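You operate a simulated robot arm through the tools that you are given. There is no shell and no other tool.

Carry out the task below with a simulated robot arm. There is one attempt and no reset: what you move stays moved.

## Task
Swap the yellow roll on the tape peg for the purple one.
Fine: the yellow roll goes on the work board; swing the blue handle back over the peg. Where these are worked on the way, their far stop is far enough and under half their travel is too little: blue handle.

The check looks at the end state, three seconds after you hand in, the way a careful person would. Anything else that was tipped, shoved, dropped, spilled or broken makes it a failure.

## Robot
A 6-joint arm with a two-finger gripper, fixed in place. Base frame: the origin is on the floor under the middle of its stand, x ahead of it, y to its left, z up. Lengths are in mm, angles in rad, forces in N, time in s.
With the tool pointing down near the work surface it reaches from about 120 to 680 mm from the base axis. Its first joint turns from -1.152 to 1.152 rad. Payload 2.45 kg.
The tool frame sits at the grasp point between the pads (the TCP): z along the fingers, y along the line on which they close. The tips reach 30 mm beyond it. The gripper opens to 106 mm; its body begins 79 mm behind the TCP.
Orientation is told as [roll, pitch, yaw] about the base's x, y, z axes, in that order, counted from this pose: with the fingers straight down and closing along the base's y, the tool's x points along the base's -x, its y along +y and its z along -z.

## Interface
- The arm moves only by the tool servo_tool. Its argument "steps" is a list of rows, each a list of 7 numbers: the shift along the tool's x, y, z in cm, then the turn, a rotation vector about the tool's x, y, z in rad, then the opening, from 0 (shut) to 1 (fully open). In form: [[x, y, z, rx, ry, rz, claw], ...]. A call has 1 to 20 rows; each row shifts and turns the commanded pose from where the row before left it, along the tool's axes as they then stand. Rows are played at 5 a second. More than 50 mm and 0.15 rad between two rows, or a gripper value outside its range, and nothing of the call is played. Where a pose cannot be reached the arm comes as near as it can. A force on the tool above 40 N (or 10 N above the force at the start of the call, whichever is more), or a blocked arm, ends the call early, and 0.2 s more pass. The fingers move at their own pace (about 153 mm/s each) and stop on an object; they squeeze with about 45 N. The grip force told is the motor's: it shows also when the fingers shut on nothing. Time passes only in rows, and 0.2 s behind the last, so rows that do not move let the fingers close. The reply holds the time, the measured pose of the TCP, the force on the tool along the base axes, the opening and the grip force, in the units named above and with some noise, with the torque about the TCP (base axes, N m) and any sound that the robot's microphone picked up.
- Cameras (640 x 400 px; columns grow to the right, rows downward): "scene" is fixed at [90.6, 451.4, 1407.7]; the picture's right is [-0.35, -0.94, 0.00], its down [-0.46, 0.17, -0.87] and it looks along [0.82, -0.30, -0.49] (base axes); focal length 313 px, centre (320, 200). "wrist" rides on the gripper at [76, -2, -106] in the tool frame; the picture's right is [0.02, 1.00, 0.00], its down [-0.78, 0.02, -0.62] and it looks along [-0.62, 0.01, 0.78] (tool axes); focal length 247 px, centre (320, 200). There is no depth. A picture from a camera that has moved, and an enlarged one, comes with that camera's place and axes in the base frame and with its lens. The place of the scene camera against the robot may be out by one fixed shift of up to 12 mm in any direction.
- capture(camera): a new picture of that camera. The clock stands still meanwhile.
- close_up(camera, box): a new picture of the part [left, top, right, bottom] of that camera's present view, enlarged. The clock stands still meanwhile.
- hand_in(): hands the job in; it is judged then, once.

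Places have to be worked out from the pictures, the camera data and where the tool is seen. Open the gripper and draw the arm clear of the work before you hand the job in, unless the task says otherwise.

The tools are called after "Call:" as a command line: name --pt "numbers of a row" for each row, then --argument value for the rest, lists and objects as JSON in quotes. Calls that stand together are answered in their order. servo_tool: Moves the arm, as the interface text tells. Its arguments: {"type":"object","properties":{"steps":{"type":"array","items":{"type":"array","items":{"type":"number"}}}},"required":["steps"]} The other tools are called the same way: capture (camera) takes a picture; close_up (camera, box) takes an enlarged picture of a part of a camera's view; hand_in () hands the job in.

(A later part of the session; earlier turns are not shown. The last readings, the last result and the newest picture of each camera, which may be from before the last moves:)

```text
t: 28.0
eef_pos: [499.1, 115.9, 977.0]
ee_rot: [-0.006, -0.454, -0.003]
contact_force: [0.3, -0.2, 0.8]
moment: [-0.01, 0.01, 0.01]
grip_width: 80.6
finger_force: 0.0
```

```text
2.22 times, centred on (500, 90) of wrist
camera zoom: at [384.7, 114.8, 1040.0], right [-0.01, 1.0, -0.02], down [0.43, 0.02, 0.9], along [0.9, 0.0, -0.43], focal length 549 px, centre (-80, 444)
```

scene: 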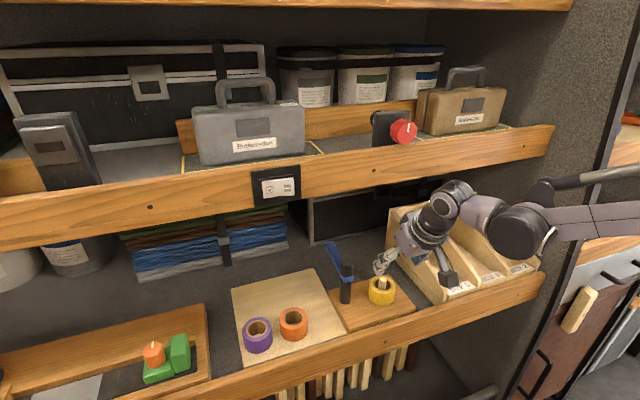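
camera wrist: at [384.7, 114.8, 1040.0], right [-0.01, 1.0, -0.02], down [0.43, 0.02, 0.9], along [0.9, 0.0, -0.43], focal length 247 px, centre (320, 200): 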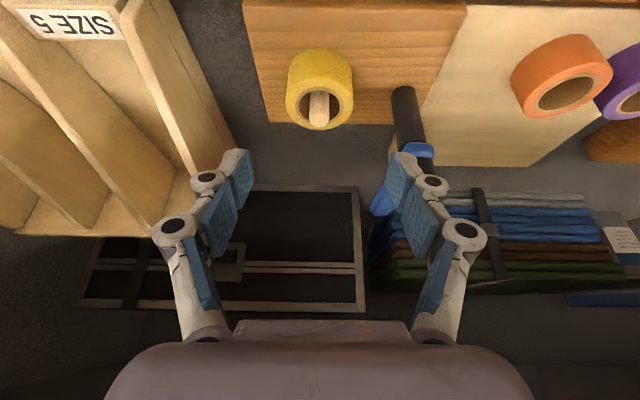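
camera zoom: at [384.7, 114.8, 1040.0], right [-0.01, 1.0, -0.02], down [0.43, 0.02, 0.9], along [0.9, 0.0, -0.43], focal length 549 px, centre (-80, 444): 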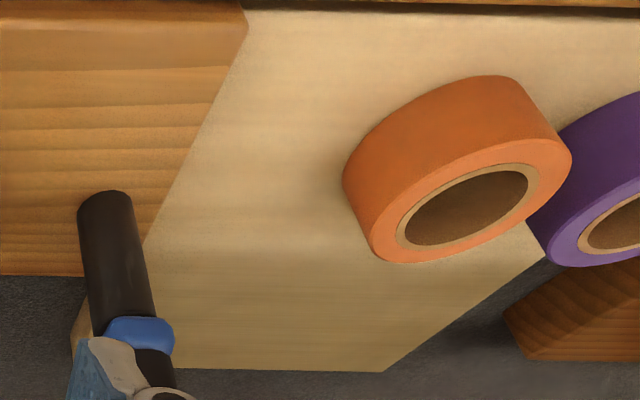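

The yellow roll is centred at about (551, 112.5), with its top near z 864 and the peg board near 832. I move above it at TCP (542, 112.5, 925) and check the alignment.

Call:
servo_tool --pt "-0.527 -0.113 2.18 0 0 0 0.76" --pt "-0.527 -0.113 2.18 0 0 0 0.76" --pt "-0.527 -0.113 2.18 0 0 0 0.76" --pt "0 0 0 0 0 0 0.76"

Call:
capture --camera "wrist"

Call:
close_up --camera "scene" --box '[320, 200, 480, 330]'

```text
t: 29.0
eef_pos: [544.6, 113.1, 925.5]
ee_rot: [-0.008, -0.454, -0.004]
contact_force: [-0.2, 0.2, -0.3]
moment: [0.0, 0.01, -0.02]
grip_width: 80.6
finger_force: 0.2
```

```text
taken
camera wrist: at [428.6, 111.9, 987.9], right [-0.01, 1.0, -0.02], down [0.43, 0.02, 0.9], along [0.9, 0.01, -0.43], focal length 247 px, centre (320, 200)
```

wrist: 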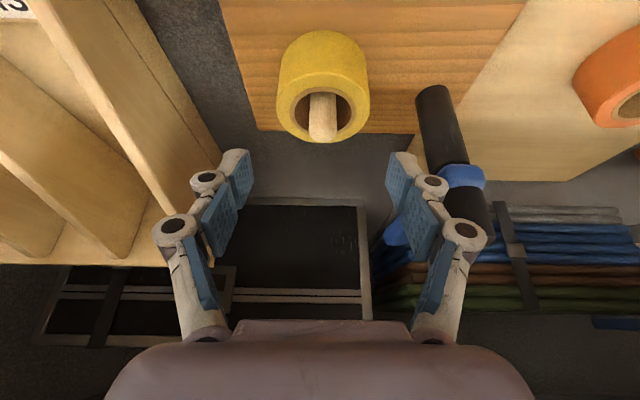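

```text
3.08 times, centred on (400, 265) of scene
camera zoom: at [90.6, 451.4, 1407.7], right [-0.35, -0.94, 0.0], down [-0.46, 0.17, -0.87], along [0.82, -0.3, -0.49], focal length 964 px, centre (74, 0)
```

zoom: 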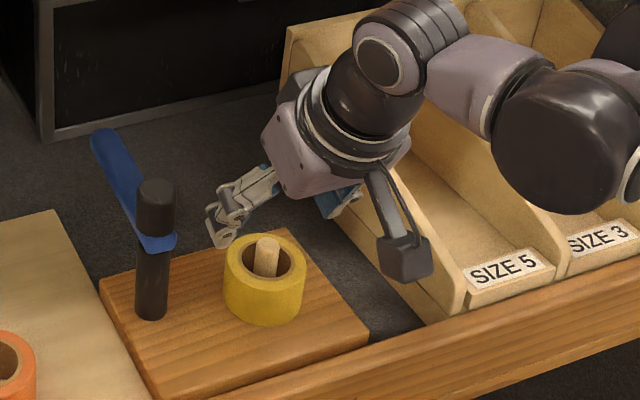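

The roll is centred between the fingers. I descend around it to TCP z≈868.

Call:
servo_tool --pt "0.71 0.01 1.25 0 0 0 0.76" --pt "0.71 0.01 1.25 0 0 0 0.76" --pt "0.71 0.01 1.25 0 0 0 0.76" --pt "0.71 0.01 1.25 0 0 0 0.76" --pt "0 0 0 0 0 0 0.76"

Call:
capture --camera "wrist"

Call:
close_up --camera "scene" --box '[320, 220, 460, 330]'

```text
t: 30.2
eef_pos: [539.6, 112.5, 866.8]
ee_rot: [-0.007, -0.454, -0.005]
contact_force: [0.1, -0.4, -0.7]
moment: [-0.01, -0.02, 0.02]
grip_width: 80.4
finger_force: 0.1
```

```text
taken
camera wrist: at [424.1, 110.5, 930.1], right [-0.01, 1.0, -0.02], down [0.43, 0.02, 0.9], along [0.9, 0.01, -0.43], focal length 247 px, centre (320, 200)
```

wrist: 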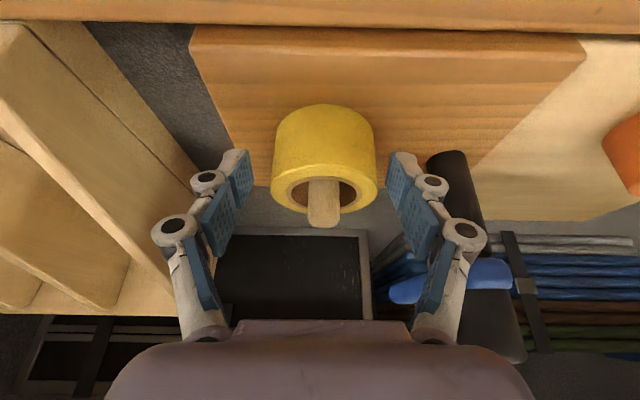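

```text
3.64 times, centred on (390, 275) of scene
camera zoom: at [90.6, 451.4, 1407.7], right [-0.35, -0.94, 0.0], down [-0.46, 0.17, -0.87], along [0.82, -0.3, -0.49], focal length 1139 px, centre (66, -73)
```

zoom: 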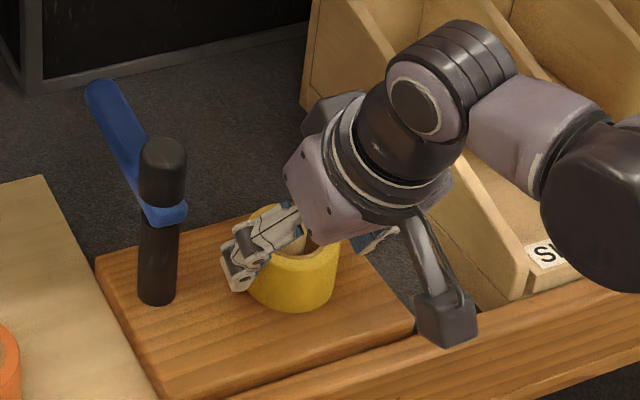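

The pads are on both sides of the yellow roll. I close the gripper on it.

Call:
servo_tool --pt "0 0 0 0 0 0 0.6" --pt "0 0 0 0 0 0 0.4" --pt "0 0 0 0 0 0 0.3" --pt "0 0 0 0 0 0 0.3"

Call:
capture --camera "wrist"

```text
t: 31.2
eef_pos: [538.7, 111.4, 867.3]
ee_rot: [-0.007, -0.454, -0.003]
contact_force: [-0.3, 0.7, 4.1]
moment: [0.14, 0.0, 0.0]
grip_width: 61.0
finger_force: 44.3
```

```text
taken
camera wrist: at [424.1, 110.7, 930.4], right [-0.01, 1.0, -0.02], down [0.43, 0.02, 0.9], along [0.9, 0.01, -0.43], focal length 247 px, centre (320, 200)
```

wrist: 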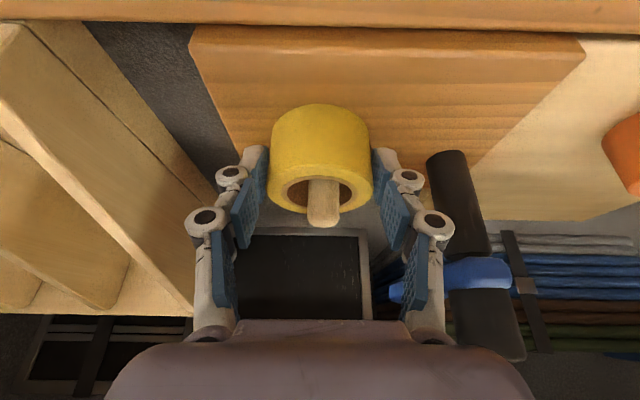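

I have it, at 61 mm and 44 N. I lift it straight up off the peg by 62 mm.

Call:
servo_tool --pt "-0.453 0 -0.929 0 0 0 0.3" --pt "-0.453 0 -0.929 0 0 0 0.3" --pt "-0.453 0 -0.929 0 0 0 0.3" --pt "-0.453 0 -0.929 0 0 0 0.3" --pt "-0.453 0 -0.929 0 0 0 0.3" --pt "-0.453 0 -0.929 0 0 0 0.3" --pt "0 0 0 0 0 0 0.3"

Call:
capture --camera "wrist"

Call:
close_up --camera "scene" --box '[300, 200, 480, 330]'

```text
t: 32.8
eef_pos: [539.0, 112.0, 929.1]
ee_rot: [-0.006, -0.454, -0.002]
contact_force: [0.6, -0.3, -0.3]
moment: [0.01, 0.0, 0.0]
grip_width: 60.8
finger_force: 44.7
```

```text
taken
camera wrist: at [424.2, 110.9, 992.2], right [-0.01, 1.0, -0.02], down [0.43, 0.02, 0.9], along [0.9, 0.01, -0.43], focal length 247 px, centre (320, 200)
```

wrist: 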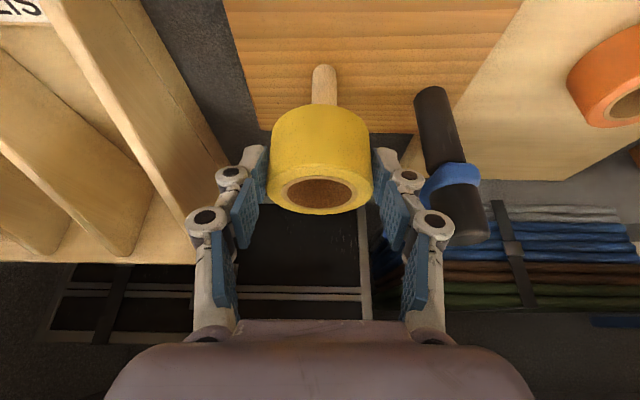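

```text
3.08 times, centred on (390, 265) of scene
camera zoom: at [90.6, 451.4, 1407.7], right [-0.35, -0.94, 0.0], down [-0.46, 0.17, -0.87], along [0.82, -0.3, -0.49], focal length 964 px, centre (105, 0)
```

zoom: 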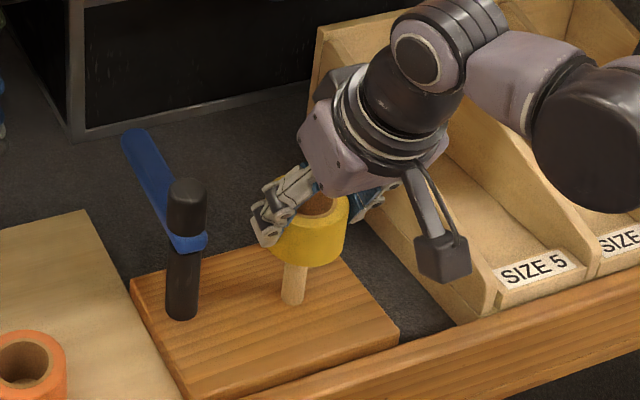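

The roll is clear of the peg. I raise it 10 mm more, draw back to x≈470 and carry it sideways in front of the post to y≈310.

Call:
servo_tool --pt "-0.44 0 -0.9 0 0 0 0.3" --pt "1.55 0 -0.757 0 0 0 0.3" --pt "1.55 0 -0.757 0 0 0 0.3" --pt "1.55 0 -0.757 0 0 0 0.3" --pt "1.55 0 -0.757 0 0 0 0.3" --pt "0 2.475 0 0 0 0 0.3" --pt "0 2.475 0 0 0 0 0.3" --pt "0 2.475 0 0 0 0 0.3" --pt "0 2.475 0 0 0 0 0.3" --pt "0 2.475 0 0 0 0 0.3" --pt "0 2.475 0 0 0 0 0.3" --pt "0 2.475 0 0 0 0 0.3" --pt "0 2.475 0 0 0 0 0.3" --pt "0 0 0 0 0 0 0.3"

Call:
capture --camera "wrist"

Call:
capture --camera "scene"

```text
t: 35.8
eef_pos: [472.5, 310.2, 938.9]
ee_rot: [-0.007, -0.454, -0.003]
contact_force: [1.1, 0.3, -0.5]
moment: [0.01, 0.03, -0.04]
grip_width: 60.8
finger_force: 45.2
```

```text
taken
camera wrist: at [357.7, 308.9, 1002.0], right [-0.01, 1.0, -0.02], down [0.43, 0.02, 0.9], along [0.9, 0.01, -0.43], focal length 247 px, centre (320, 200)
```

wrist: 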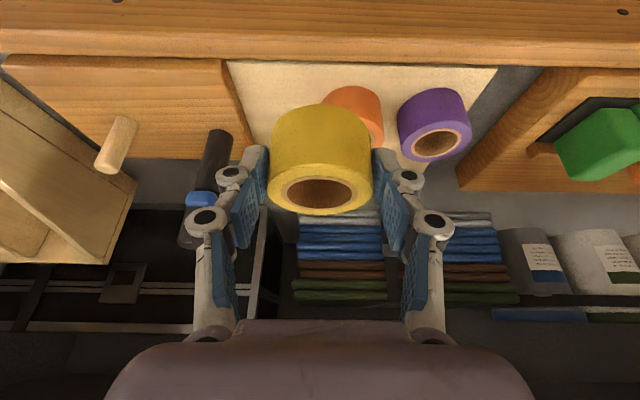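

```text
taken
```

scene: 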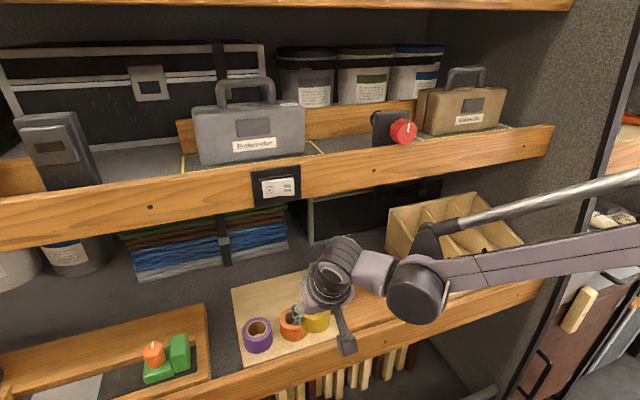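

I carry the roll forward above the orange roll to TCP x≈611.

Call:
servo_tool --pt "-1.78 0 0.868 0 0 0 0.3" --pt "-1.78 0 0.868 0 0 0 0.3" --pt "-1.78 0 0.868 0 0 0 0.3" --pt "-1.78 0 0.868 0 0 0 0.3" --pt "-1.78 0 0.868 0 0 0 0.3" --pt "-1.78 0 0.868 0 0 0 0.3" --pt "-1.78 0 0.868 0 0 0 0.3" --pt "0 0 0 0 0 0 0.3"

Call:
capture --camera "wrist"

Call:
close_up --camera "scene" --box '[220, 190, 420, 350]'

```text
t: 37.6
eef_pos: [609.3, 309.6, 938.7]
ee_rot: [-0.006, -0.453, -0.002]
contact_force: [-0.5, 0.1, -0.8]
moment: [-0.01, -0.01, -0.05]
grip_width: 60.8
finger_force: 45.3
```

```text
taken
camera wrist: at [494.8, 308.8, 1001.5], right [-0.01, 1.0, -0.02], down [0.43, 0.02, 0.9], along [0.9, 0.01, -0.43], focal length 247 px, centre (320, 200)
```

wrist: 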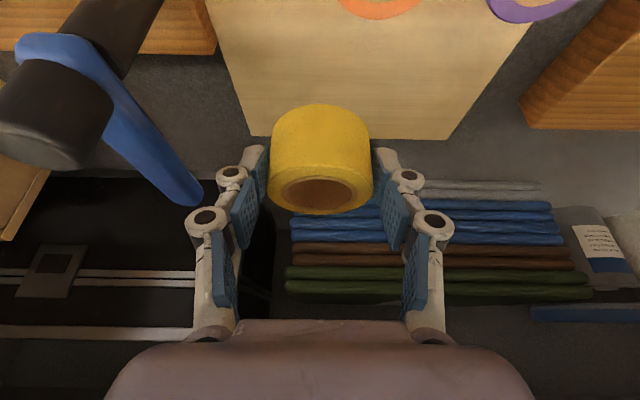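

```text
2.50 times, centred on (320, 270) of scene
camera zoom: at [90.7, 451.4, 1407.7], right [-0.35, -0.94, 0.0], down [-0.46, 0.17, -0.87], along [0.82, -0.3, -0.49], focal length 783 px, centre (320, 25)
```

zoom: 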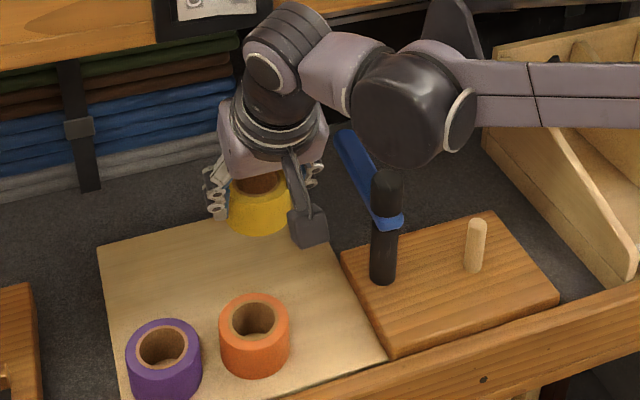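

The roll hangs over free board at about (620, 310), and the bar is well to the side. I lower it in steps to about 3 mm above the board.

Call:
servo_tool --pt "0.702 0 1.438 0 0 0 0.3" --pt "0.702 0 1.438 0 0 0 0.3" --pt "0.702 0 1.438 0 0 0 0.3" --pt "0.702 0 1.438 0 0 0 0.3" --pt "0.68 0 1.39 0 0 0 0.3" --pt "0 0 0 0 0 0 0.3"

Call:
close_up --camera "scene" --box '[220, 190, 420, 350]'

Call:
capture --camera "wrist"

```text
t: 39.0
eef_pos: [611.0, 310.1, 858.5]
ee_rot: [-0.007, -0.453, -0.001]
contact_force: [-0.1, 0.2, 0.1]
moment: [0.0, -0.01, -0.03]
grip_width: 60.8
finger_force: 45.0
```

```text
2.50 times, centred on (320, 270) of scene
camera zoom: at [90.6, 451.4, 1407.7], right [-0.35, -0.94, 0.0], down [-0.46, 0.17, -0.87], along [0.82, -0.3, -0.49], focal length 783 px, centre (320, 25)
```

zoom: 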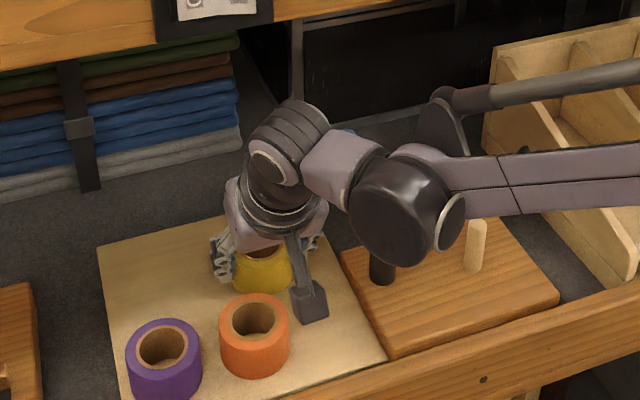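

```text
taken
camera wrist: at [495.0, 308.4, 922.0], right [-0.01, 1.0, -0.02], down [0.43, 0.02, 0.9], along [0.9, 0.01, -0.43], focal length 247 px, centre (320, 200)
```

wrist: 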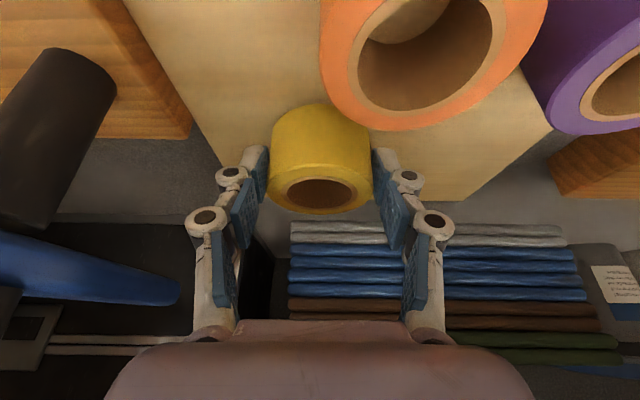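

No contact yet at TCP z 858.5. I lower in 1 mm steps to feel the board.

Call:
servo_tool --pt "0.044 0 0.09 0 0 0 0.3" --pt "0.044 0 0.09 0 0 0 0.3" --pt "0 0 0 0 0 0 0.3"

```text
t: 39.8
eef_pos: [610.5, 309.8, 857.4]
ee_rot: [-0.007, -0.455, -0.002]
contact_force: [-0.4, 0.4, -1.8]
moment: [-0.02, 0.04, 0.02]
grip_width: 60.6
finger_force: 44.7
```

Call:
servo_tool --pt "0.044 0 0.09 0 0 0 0.3" --pt "0.044 0 0.09 0 0 0 0.3" --pt "0 0 0 0 0 0 0.3"

```text
t: 40.6
eef_pos: [610.6, 309.1, 854.1]
ee_rot: [-0.009, -0.454, -0.001]
contact_force: [0.1, 0.6, -1.6]
moment: [-0.01, -0.03, 0.0]
grip_width: 60.8
finger_force: 45.6
```

Still no upward force at z 854. I continue in 1 mm steps. I should have said a word before the last call too: that reading showed no contact.

Call:
servo_tool --pt "0.044 0 0.09 0 0 0 0.3" --pt "0 0 0 0 0 0 0.3"

Call:
close_up --camera "wrist" --box '[220, 90, 420, 230]'

```text
t: 41.2
eef_pos: [612.0, 310.0, 853.6]
ee_rot: [-0.007, -0.454, -0.003]
contact_force: [-0.6, 0.0, -0.8]
moment: [0.01, -0.02, 0.02]
grip_width: 60.7
finger_force: 45.1
```

```text
2.86 times, centred on (320, 160) of wrist
camera zoom: at [495.3, 308.4, 916.8], right [-0.01, 1.0, -0.02], down [0.43, 0.02, 0.9], along [0.9, 0.01, -0.43], focal length 706 px, centre (320, 314)
```

zoom: 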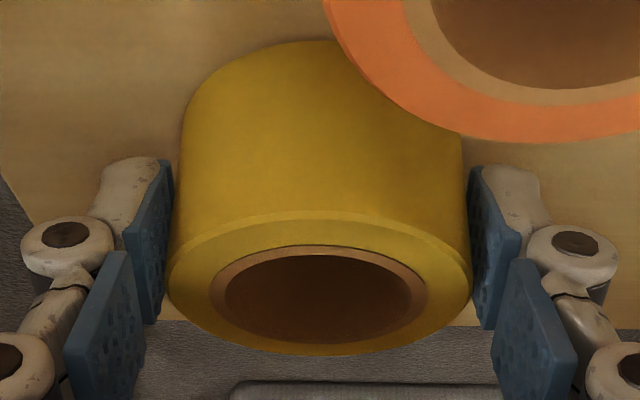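

The roll's lower edge looks very near the board. I keep going in 1 mm steps.

Call:
servo_tool --pt "0.044 0 0.09 0 0 0 0.3" --pt "0 0 0 0 0 0 0.3"

```text
t: 41.8
eef_pos: [611.0, 309.2, 852.8]
ee_rot: [-0.007, -0.453, -0.002]
contact_force: [0.4, 0.3, -0.9]
moment: [0.02, 0.0, 0.01]
grip_width: 60.9
finger_force: 44.9
```

Still no contact force at z≈852.8, so I go down another 2 mm in two steps.

Call:
servo_tool --pt "0.044 0 0.09 0 0 0 0.3" --pt "0 0 0 0 0 0 0.3" --pt "0.044 0 0.09 0 0 0 0.3" --pt "0 0 0 0 0 0 0.3"

```text
t: 42.8
eef_pos: [610.9, 309.0, 851.4]
ee_rot: [-0.007, -0.453, -0.001]
contact_force: [-7.4, -2.1, 24.9]
moment: [0.12, 0.22, 0.01]
grip_width: 60.9
finger_force: 45.4
```

Contact: 25 N upward. I back off about 0.8 mm to take the load off, then open the gripper to about 80 mm.

Call:
servo_tool --pt "-0.035 0 -0.072 0 0 0 0.3" --pt "0 0 0 0 0 0 0.3" --pt "0 0 0 0 0 0 0.65" --pt "0 0 0 0 0 0 0.76" --pt "0 0 0 0 0 0 0.76"

Call:
close_up --camera "wrist" --box '[220, 90, 420, 230]'

```text
t: 44.0
eef_pos: [610.3, 309.4, 851.4]
ee_rot: [-0.007, -0.454, -0.002]
contact_force: [-0.4, 0.6, -0.8]
moment: [0.0, -0.01, -0.02]
grip_width: 80.5
finger_force: 0.1
```

```text
2.86 times, centred on (320, 160) of wrist
camera zoom: at [495.5, 308.4, 915.0], right [-0.01, 1.0, -0.02], down [0.43, 0.02, 0.9], along [0.9, 0.01, -0.43], focal length 706 px, centre (320, 314)
```

zoom: 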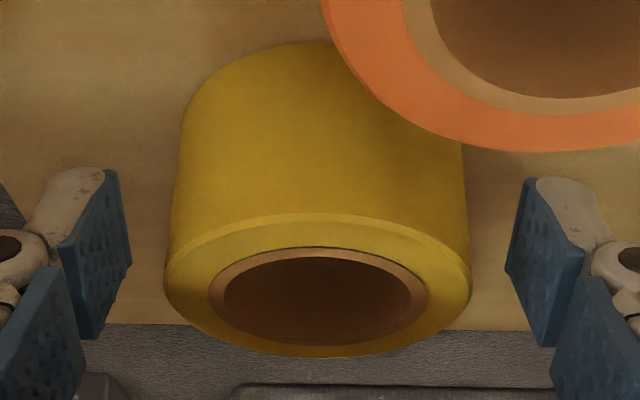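

The yellow roll stands free on the work board. I raise straight up and draw back.

Call:
servo_tool --pt "-0.35 0 -0.72 0 0 0 0.76" --pt "-0.702 0 -1.438 0 0 0 0.76" --pt "-0.702 0 -1.438 0 0 0 0.76" --pt "-0.702 0 -1.438 0 0 0 0.76" --pt "-0.702 0 -1.438 0 0 0 0.76" --pt "-0.702 0 -1.438 0 0 0 0.76" --pt "1.8 0 -0.877 0 0 0 0.76" --pt "1.8 0 -0.877 0 0 0 0.76" --pt "1.8 0 -0.877 0 0 0 0.76" --pt "1.8 0 -0.877 0 0 0 0.76" --pt "1.8 0 -0.877 0 0 0 0.76" --pt "1.8 0 -0.877 0 0 0 0.76" --pt "1.8 0 -0.877 0 0 0 0.76" --pt "0 0 0 0 0 0 0.76"

Call:
capture --camera "wrist"

Call:
capture --camera "scene"

```text
t: 47.0
eef_pos: [470.1, 310.4, 939.6]
ee_rot: [-0.008, -0.452, -0.002]
contact_force: [-1.0, -0.2, -1.0]
moment: [0.0, 0.02, -0.02]
grip_width: 80.6
finger_force: 0.0
```

```text
taken
camera wrist: at [355.4, 308.9, 1002.8], right [-0.01, 1.0, -0.02], down [0.43, 0.02, 0.9], along [0.9, 0.01, -0.43], focal length 247 px, centre (320, 200)
```

wrist: 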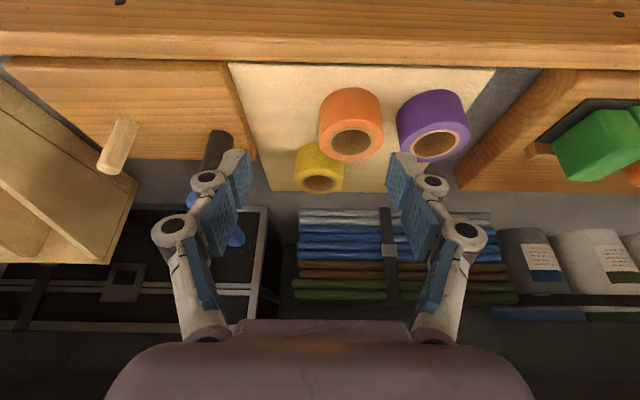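

```text
taken
```

scene: 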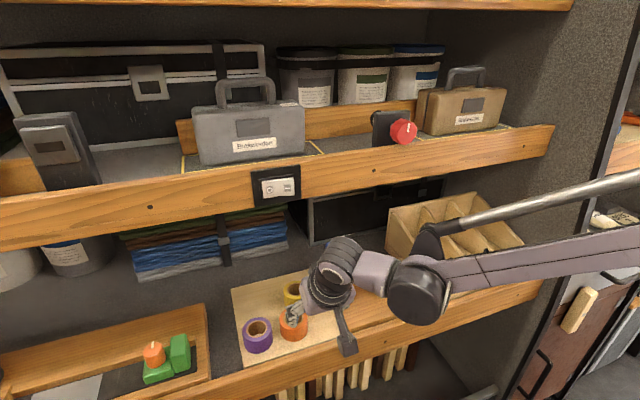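

The yellow roll is standing on the board behind the orange one. I zoom in to measure the purple roll and the peg.

Call:
close_up --camera "wrist" --box '[300, 70, 500, 190]'

Call:
close_up --camera "wrist" --box '[60, 70, 260, 190]'

Call:
close_up --camera "scene" --box '[220, 260, 360, 360]'

```text
3.20 times, centred on (400, 130) of wrist
camera zoom: at [355.4, 308.9, 1002.8], right [-0.01, 1.0, -0.02], down [0.43, 0.02, 0.9], along [0.9, 0.01, -0.43], focal length 790 px, centre (64, 424)
```

zoom: 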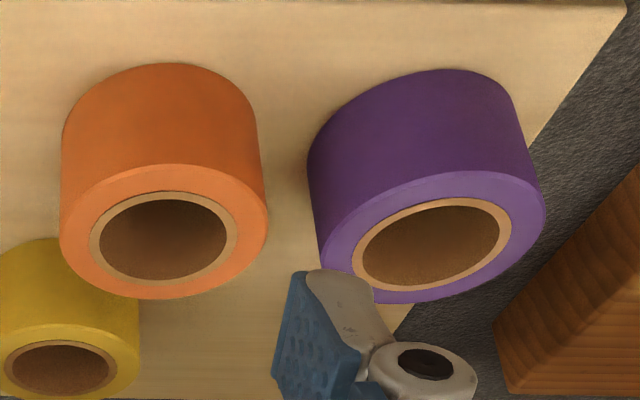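

```text
3.20 times, centred on (160, 130) of wrist
camera zoom: at [355.4, 308.9, 1002.8], right [-0.01, 1.0, -0.02], down [0.43, 0.02, 0.9], along [0.9, 0.01, -0.43], focal length 790 px, centre (832, 424)
```

zoom: 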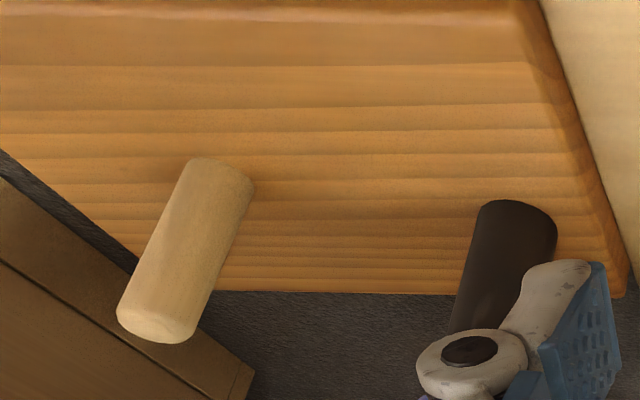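

```text
4.00 times, centred on (290, 310) of scene
camera zoom: at [90.6, 451.4, 1407.7], right [-0.35, -0.94, 0.0], down [-0.46, 0.17, -0.87], along [0.82, -0.3, -0.49], focal length 1253 px, centre (440, -240)
```

zoom: 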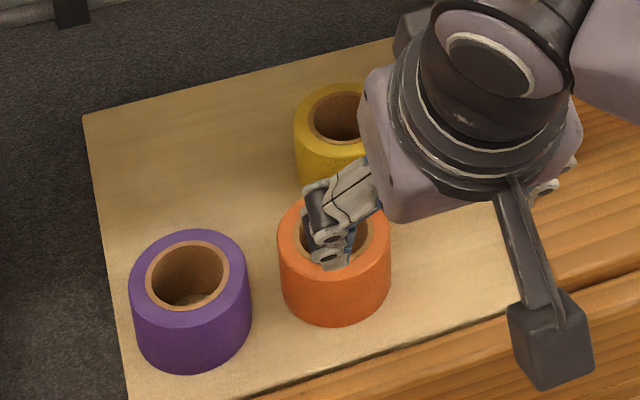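

Purple is at about (543.5, 417). I turn the tool to yaw 50° about the vertical, keeping the lean, so the fingers close diagonally and miss the orange roll. Then I move above the purple roll.

Call:
servo_tool --pt "0 0 0 -0.0637 0 -0.1308 0.76" --pt "0 0 0 -0.0637 0 -0.1308 0.76" --pt "0 0 0 -0.0637 0 -0.1308 0.76" --pt "0 0 0 -0.0637 0 -0.1308 0.76" --pt "0 0 0 -0.0637 0 -0.1308 0.76" --pt "0 0 0 -0.0637 0 -0.1308 0.76" --pt "-1.78 0.205 0.868 0 0 0 0.76" --pt "-1.78 0.205 0.868 0 0 0 0.76" --pt "-1.78 0.205 0.868 0 0 0 0.76" --pt "-1.78 0.205 0.868 0 0 0 0.76" --pt "-1.78 0.205 0.868 0 0 0 0.76" --pt "0 0 0 0 0 0 0.76"

Call:
capture --camera "wrist"

Call:
capture --camera "scene"

```text
t: 49.6
eef_pos: [526.9, 393.5, 937.7]
ee_rot: [-0.006, -0.449, 0.868]
contact_force: [-0.6, -0.3, -0.5]
moment: [0.0, -0.02, -0.01]
grip_width: 80.5
finger_force: 0.0
```

```text
taken
camera wrist: at [454.0, 304.4, 1001.6], right [-0.77, 0.63, -0.01], down [0.27, 0.35, 0.9], along [0.57, 0.69, -0.44], focal length 247 px, centre (320, 200)
```

wrist: 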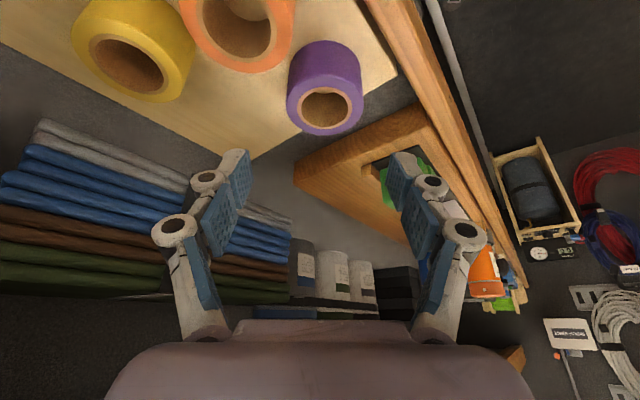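

```text
taken
```

scene: 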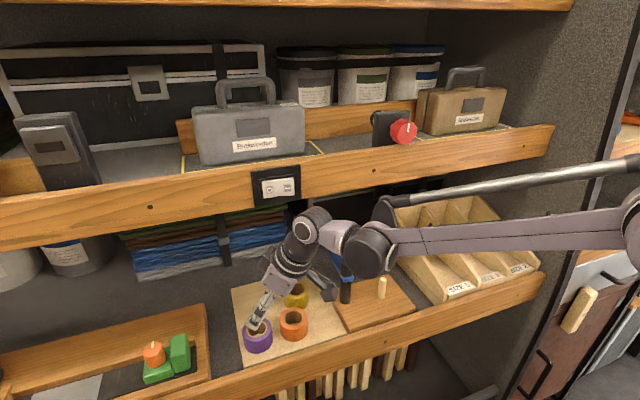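

I take a zoomed view to line up precisely with the purple roll.

Call:
close_up --camera "wrist" --box '[260, 30, 390, 150]'

```text
3.33 times, centred on (325, 90) of wrist
camera zoom: at [454.0, 304.4, 1001.6], right [-0.77, 0.63, -0.01], down [0.27, 0.35, 0.9], along [0.57, 0.69, -0.44], focal length 823 px, centre (303, 567)
```

zoom: 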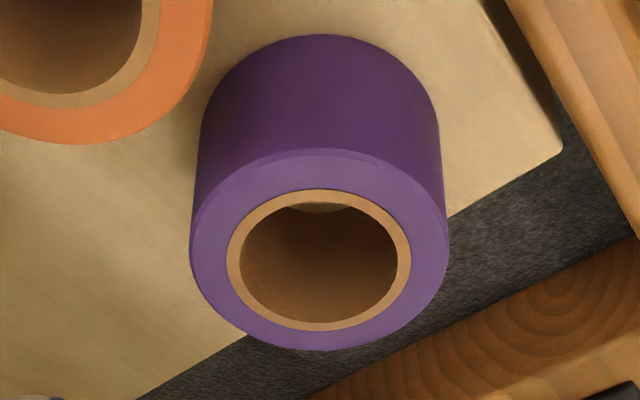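

The roll sits about 1.7 mm to the +tool-y side. I move forward about 16 mm and lower most of the way.

Call:
servo_tool --pt "-1.49 0.17 0.72 0 0 0 0.76" --pt "0.65 0 1.35 0 0 0 0.76" --pt "0.65 0 1.35 0 0 0 0.76" --pt "0.65 0 1.35 0 0 0 0.76" --pt "0 0 0 0 0 0 0.76"

Call:
capture --camera "wrist"

Call:
close_up --camera "scene" --box '[220, 220, 380, 360]'

```text
t: 50.8
eef_pos: [537.6, 406.7, 894.7]
ee_rot: [-0.005, -0.449, 0.871]
contact_force: [0.6, 0.0, 0.3]
moment: [-0.02, 0.01, 0.01]
grip_width: 80.6
finger_force: 0.0
```

```text
taken
camera wrist: at [463.9, 316.9, 957.5], right [-0.77, 0.63, -0.01], down [0.27, 0.35, 0.9], along [0.57, 0.69, -0.44], focal length 247 px, centre (320, 200)
```

wrist: 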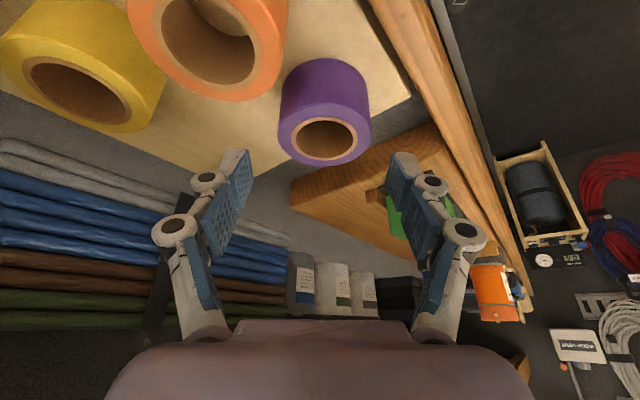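

```text
2.86 times, centred on (300, 290) of scene
camera zoom: at [90.6, 451.4, 1407.7], right [-0.35, -0.94, 0.0], down [-0.46, 0.17, -0.87], along [0.82, -0.3, -0.49], focal length 895 px, centre (377, -57)
```

zoom: 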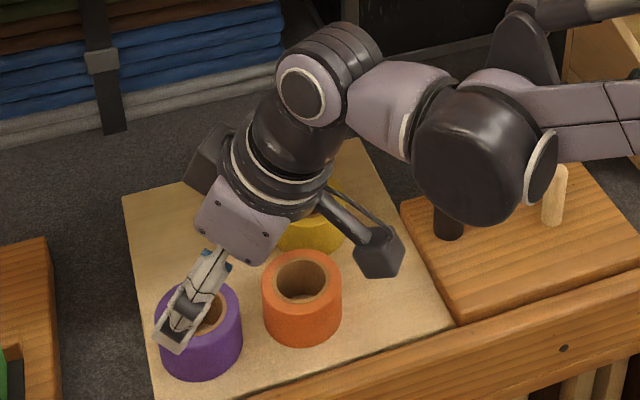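

I'm aligned, so I descend the last 40 mm around the purple roll.

Call:
servo_tool --pt "0.59 0.05 1.22 0 0 0 0.76" --pt "0.59 0.05 1.22 0 0 0 0.76" --pt "0.58 0.05 1.2 0 0 0 0.76" --pt "0 0 0 0 0 0 0.76"

Call:
capture --camera "wrist"

Call:
close_up --camera "scene" --box '[220, 220, 380, 360]'

```text
t: 51.8
eef_pos: [535.8, 408.0, 853.2]
ee_rot: [-0.005, -0.448, 0.87]
contact_force: [0.9, 0.1, -0.3]
moment: [0.04, -0.03, -0.01]
grip_width: 80.7
finger_force: 0.0
```

```text
taken
camera wrist: at [462.6, 318.8, 916.4], right [-0.77, 0.63, -0.01], down [0.27, 0.35, 0.9], along [0.57, 0.69, -0.44], focal length 247 px, centre (320, 200)
```

wrist: 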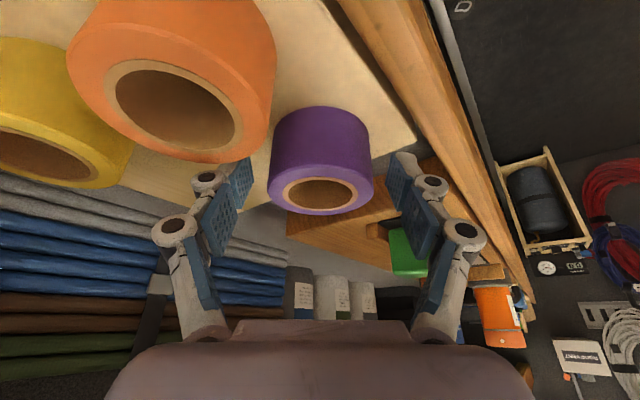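

```text
2.86 times, centred on (300, 290) of scene
camera zoom: at [90.6, 451.4, 1407.7], right [-0.35, -0.94, 0.0], down [-0.46, 0.17, -0.87], along [0.82, -0.3, -0.49], focal length 895 px, centre (377, -57)
```

zoom: 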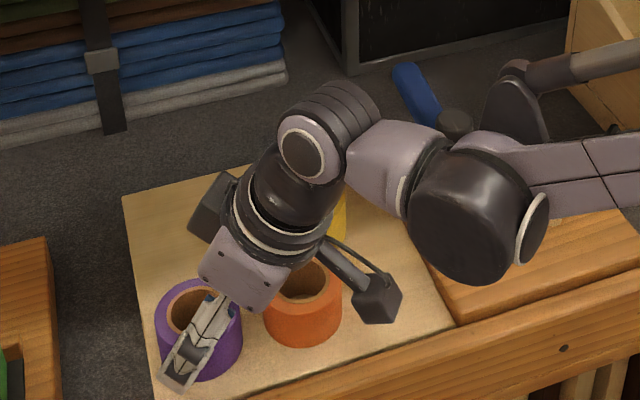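

The geometry matches the yellow grasp. I close on the purple roll.

Call:
servo_tool --pt "0 0 0 0 0 0 0.65" --pt "0 0 0 0 0 0 0.4" --pt "0 0 0 0 0 0 0.3" --pt "0 0 0 0 0 0 0.3"

Call:
capture --camera "wrist"

```text
t: 52.8
eef_pos: [535.7, 406.9, 853.3]
ee_rot: [-0.006, -0.448, 0.868]
contact_force: [0.6, -0.2, 1.1]
moment: [0.06, 0.02, 0.01]
grip_width: 59.9
finger_force: 45.0
```

```text
taken
camera wrist: at [462.7, 318.8, 916.7], right [-0.77, 0.63, -0.01], down [0.27, 0.35, 0.9], along [0.57, 0.69, -0.44], focal length 247 px, centre (320, 200)
```

wrist: 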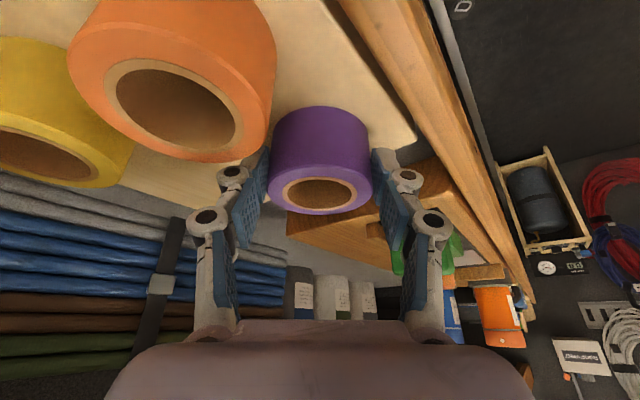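

Gripped at 60 mm and 45 N. I lift straight up by 85 mm.

Call:
servo_tool --pt "-0.3 0 -0.62 0 0 0 0.3" --pt "-0.613 0 -1.277 0 0 0 0.3" --pt "-0.613 0 -1.277 0 0 0 0.3" --pt "-0.613 0 -1.277 0 0 0 0.3" --pt "-0.613 0 -1.277 0 0 0 0.3" --pt "-0.613 0 -1.277 0 0 0 0.3" --pt "-0.3 0 -0.62 0 0 0 0.3" --pt "0 0 0 0 0 0 0.3"

Call:
capture --camera "wrist"

Call:
capture --camera "scene"

```text
t: 54.6
eef_pos: [534.3, 407.4, 939.4]
ee_rot: [-0.005, -0.447, 0.867]
contact_force: [0.3, 0.0, -1.1]
moment: [-0.03, 0.03, 0.01]
grip_width: 59.9
finger_force: 45.4
```

```text
taken
camera wrist: at [461.4, 318.3, 1002.4], right [-0.77, 0.63, -0.01], down [0.27, 0.35, 0.9], along [0.57, 0.69, -0.44], focal length 247 px, centre (320, 200)
```

wrist: 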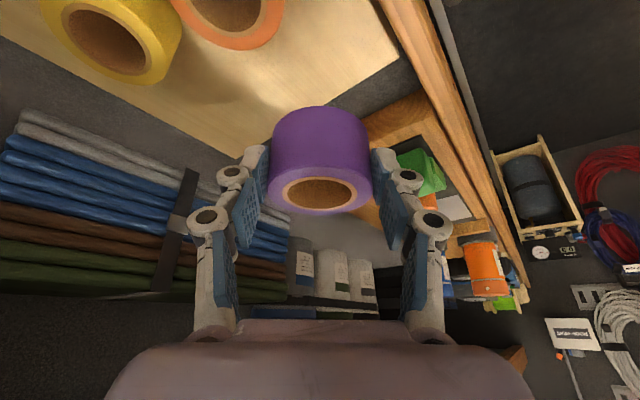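

```text
taken
```

scene: 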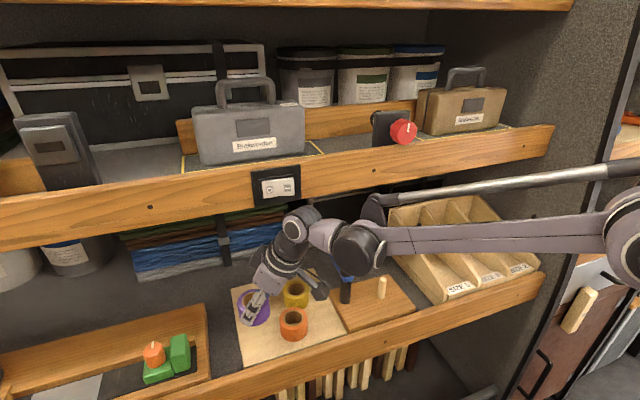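

The purple roll is held clear. I draw back and turn to yaw 0 about the vertical.

Call:
servo_tool --pt "1.806 -0.02 -0.866 0 0 0 0.3" --pt "1.806 -0.02 -0.866 0 0 0 0.3" --pt "1.806 -0.02 -0.866 0 0 0 0.3" --pt "1.806 -0.02 -0.866 0 0 0 0.3" --pt "1.806 -0.02 -0.866 0 0 0 0.3" --pt "0 0 0 0.0626 0 0.1304 0.3" --pt "0 0 0 0.0626 0 0.1304 0.3" --pt "0 0 0 0.0626 0 0.1304 0.3" --pt "0 0 0 0.0626 0 0.1304 0.3" --pt "0 0 0 0.0626 0 0.1304 0.3" --pt "0 0 0 0.0626 0 0.1304 0.3" --pt "0 0 0 0 0 0 0.3"

Call:
capture --camera "wrist"

```text
t: 57.2
eef_pos: [470.6, 330.5, 938.5]
ee_rot: [-0.004, -0.452, 0.0]
contact_force: [0.7, -0.2, -0.9]
moment: [0.02, -0.02, -0.02]
grip_width: 59.5
finger_force: 45.0
```

```text
taken
camera wrist: at [355.2, 328.3, 1001.6], right [-0.02, 1.0, -0.01], down [0.43, 0.02, 0.9], along [0.9, 0.01, -0.43], focal length 247 px, centre (320, 200)
```

wrist: 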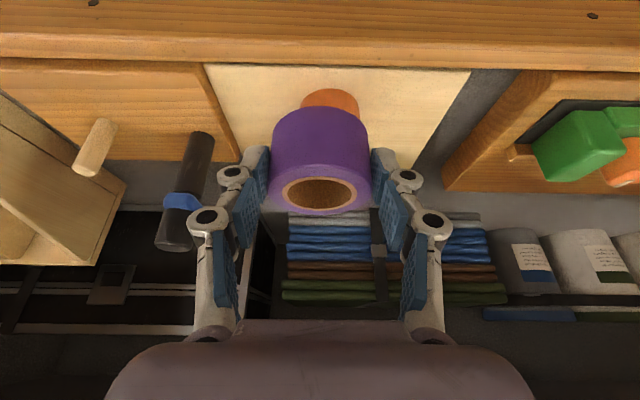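

The orientation is right. I carry the roll sideways in front of the post to y≈112.

Call:
servo_tool --pt "0 -2.42 0 0 0 0 0.3" --pt "0 -2.42 0 0 0 0 0.3" --pt "0 -2.42 0 0 0 0 0.3" --pt "0 -2.42 0 0 0 0 0.3" --pt "0 -2.42 0 0 0 0 0.3" --pt "0 -2.42 0 0 0 0 0.3" --pt "0 -2.42 0 0 0 0 0.3" --pt "0 -2.42 0 0 0 0 0.3" --pt "0 -2.42 0 0 0 0 0.3" --pt "0 0 0 0 0 0 0.3"

Call:
capture --camera "wrist"

Call:
close_up --camera "scene" --box '[220, 200, 440, 350]'

```text
t: 59.4
eef_pos: [471.6, 113.2, 937.4]
ee_rot: [-0.003, -0.452, -0.002]
contact_force: [-0.3, -0.3, -0.6]
moment: [0.02, 0.04, 0.0]
grip_width: 59.2
finger_force: 44.9
```

```text
taken
camera wrist: at [356.0, 110.3, 1000.6], right [-0.02, 1.0, -0.01], down [0.43, 0.02, 0.9], along [0.9, 0.01, -0.43], focal length 247 px, centre (320, 200)
```

wrist: 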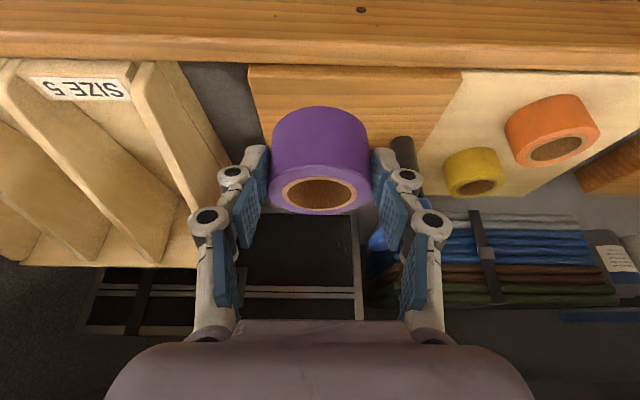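

```text
2.67 times, centred on (330, 275) of scene
camera zoom: at [90.6, 451.4, 1407.7], right [-0.35, -0.94, 0.0], down [-0.46, 0.17, -0.87], along [0.82, -0.3, -0.49], focal length 836 px, centre (293, 0)
```

zoom: 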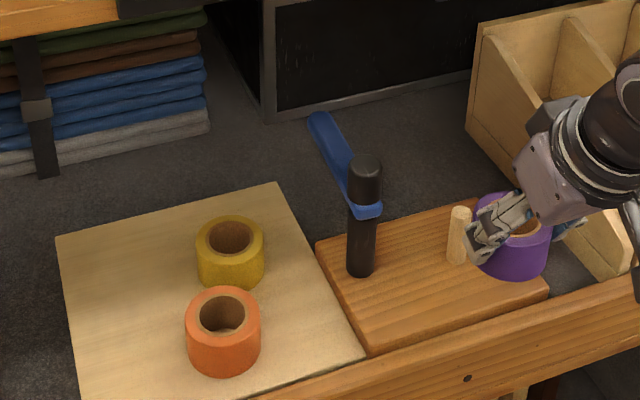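

The grip width has crept from 59.9 to 59.2 mm. I zoom in to check that the roll isn't slipping.

Call:
close_up --camera "wrist" --box '[220, 90, 420, 230]'

Call:
close_up --camera "scene" --box '[370, 230, 450, 320]'

```text
2.86 times, centred on (320, 160) of wrist
camera zoom: at [356.0, 110.3, 1000.6], right [-0.02, 1.0, -0.01], down [0.43, 0.02, 0.9], along [0.9, 0.01, -0.43], focal length 706 px, centre (320, 314)
```

zoom: 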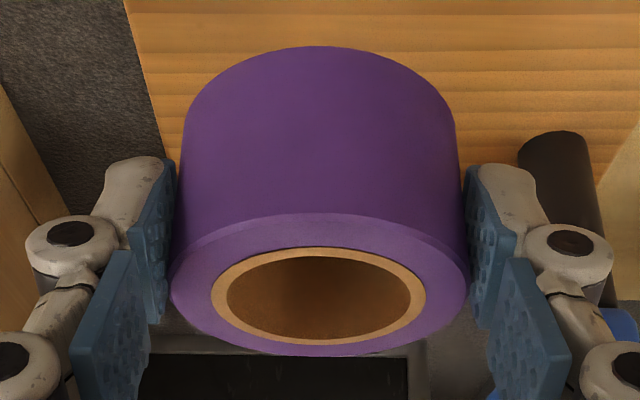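

```text
4.44 times, centred on (410, 275) of scene
camera zoom: at [90.6, 451.4, 1407.7], right [-0.35, -0.94, 0.0], down [-0.46, 0.17, -0.87], along [0.82, -0.3, -0.49], focal length 1392 px, centre (-80, -133)
```

zoom: 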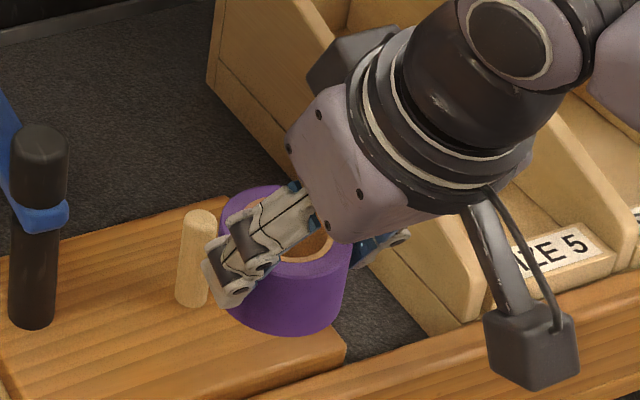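

The hold looks firm. I judge the peg at about (546.5, 112.5), so I move forward to TCP x≈536, which puts the hole over it with the roll's bottom about 18 mm above the peg top.

Call:
servo_tool --pt "-1.45 -0.02 0.703 0 0 0 0.3" --pt "-1.45 -0.02 0.703 0 0 0 0.3" --pt "-1.45 -0.02 0.703 0 0 0 0.3" --pt "-1.45 -0.02 0.703 0 0 0 0.3" --pt "0 0 0 0 0 0 0.3"

Call:
close_up --camera "wrist" --box '[220, 40, 420, 230]'

Call:
close_up --camera "scene" --box '[340, 220, 440, 310]'

```text
t: 60.6
eef_pos: [536.6, 109.6, 939.4]
ee_rot: [-0.002, -0.452, 0.0]
contact_force: [0.3, 0.2, -0.8]
moment: [0.01, 0.0, -0.03]
grip_width: 59.3
finger_force: 45.1
```

```text
2.11 times, centred on (320, 135) of wrist
camera zoom: at [420.1, 108.8, 1001.8], right [-0.02, 1.0, -0.01], down [0.43, 0.02, 0.9], along [0.9, 0.01, -0.43], focal length 520 px, centre (320, 337)
```

zoom: 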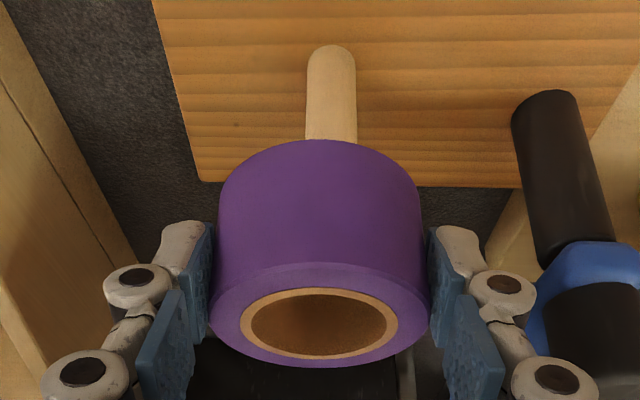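

```text
4.44 times, centred on (390, 265) of scene
camera zoom: at [90.6, 451.4, 1407.7], right [-0.35, -0.94, 0.0], down [-0.46, 0.17, -0.87], along [0.82, -0.3, -0.49], focal length 1392 px, centre (9, -89)
```

zoom: 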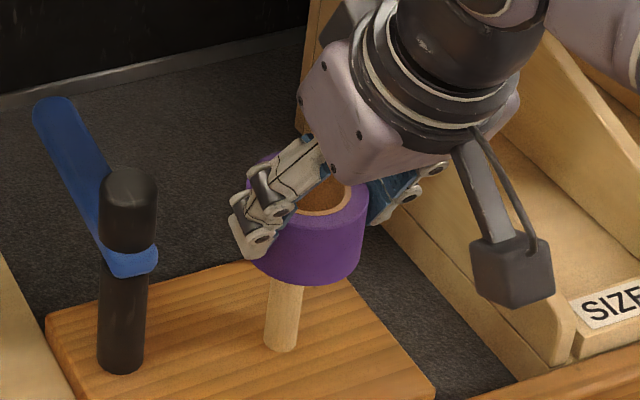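

The peg appears about 4 mm to the +y side of the roll's hole centre. I shift by that and lower a first 24 mm, watching the force.

Call:
servo_tool --pt "0 0.4 0 0 0 0 0.3" --pt "0 0 0 0 0 0 0.3" --pt "0.35 0 0.72 0 0 0 0.3" --pt "0.35 0 0.72 0 0 0 0.3" --pt "0.35 0 0.72 0 0 0 0.3" --pt "0 0 0 0 0 0 0.3"

Call:
close_up --camera "wrist" --box '[220, 40, 420, 230]'

Call:
close_up --camera "scene" --box '[340, 220, 440, 310]'

```text
t: 62.0
eef_pos: [535.3, 114.8, 915.2]
ee_rot: [-0.002, -0.453, 0.0]
contact_force: [-0.6, -0.1, -0.4]
moment: [-0.01, -0.01, 0.02]
grip_width: 59.1
finger_force: 44.6
```

```text
2.11 times, centred on (320, 135) of wrist
camera zoom: at [419.8, 113.0, 978.2], right [-0.02, 1.0, -0.01], down [0.43, 0.02, 0.9], along [0.9, 0.01, -0.43], focal length 520 px, centre (320, 337)
```

zoom: 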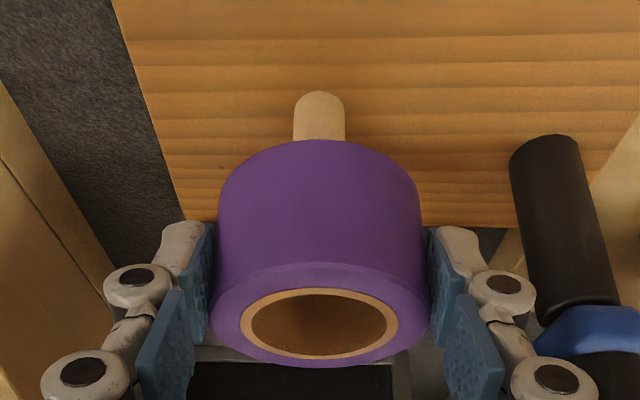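

```text
4.44 times, centred on (390, 265) of scene
camera zoom: at [90.6, 451.4, 1407.7], right [-0.35, -0.94, 0.0], down [-0.46, 0.17, -0.87], along [0.82, -0.3, -0.49], focal length 1392 px, centre (9, -89)
```

zoom: 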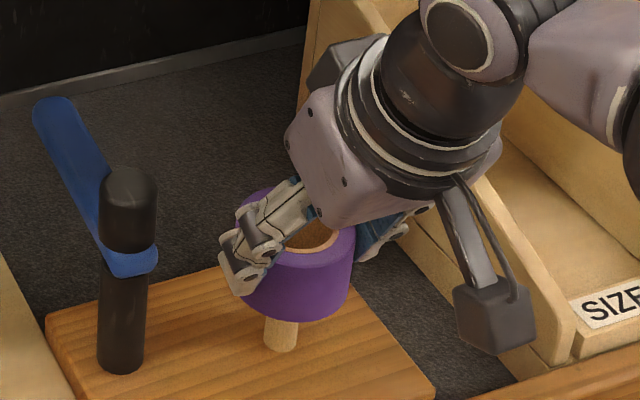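

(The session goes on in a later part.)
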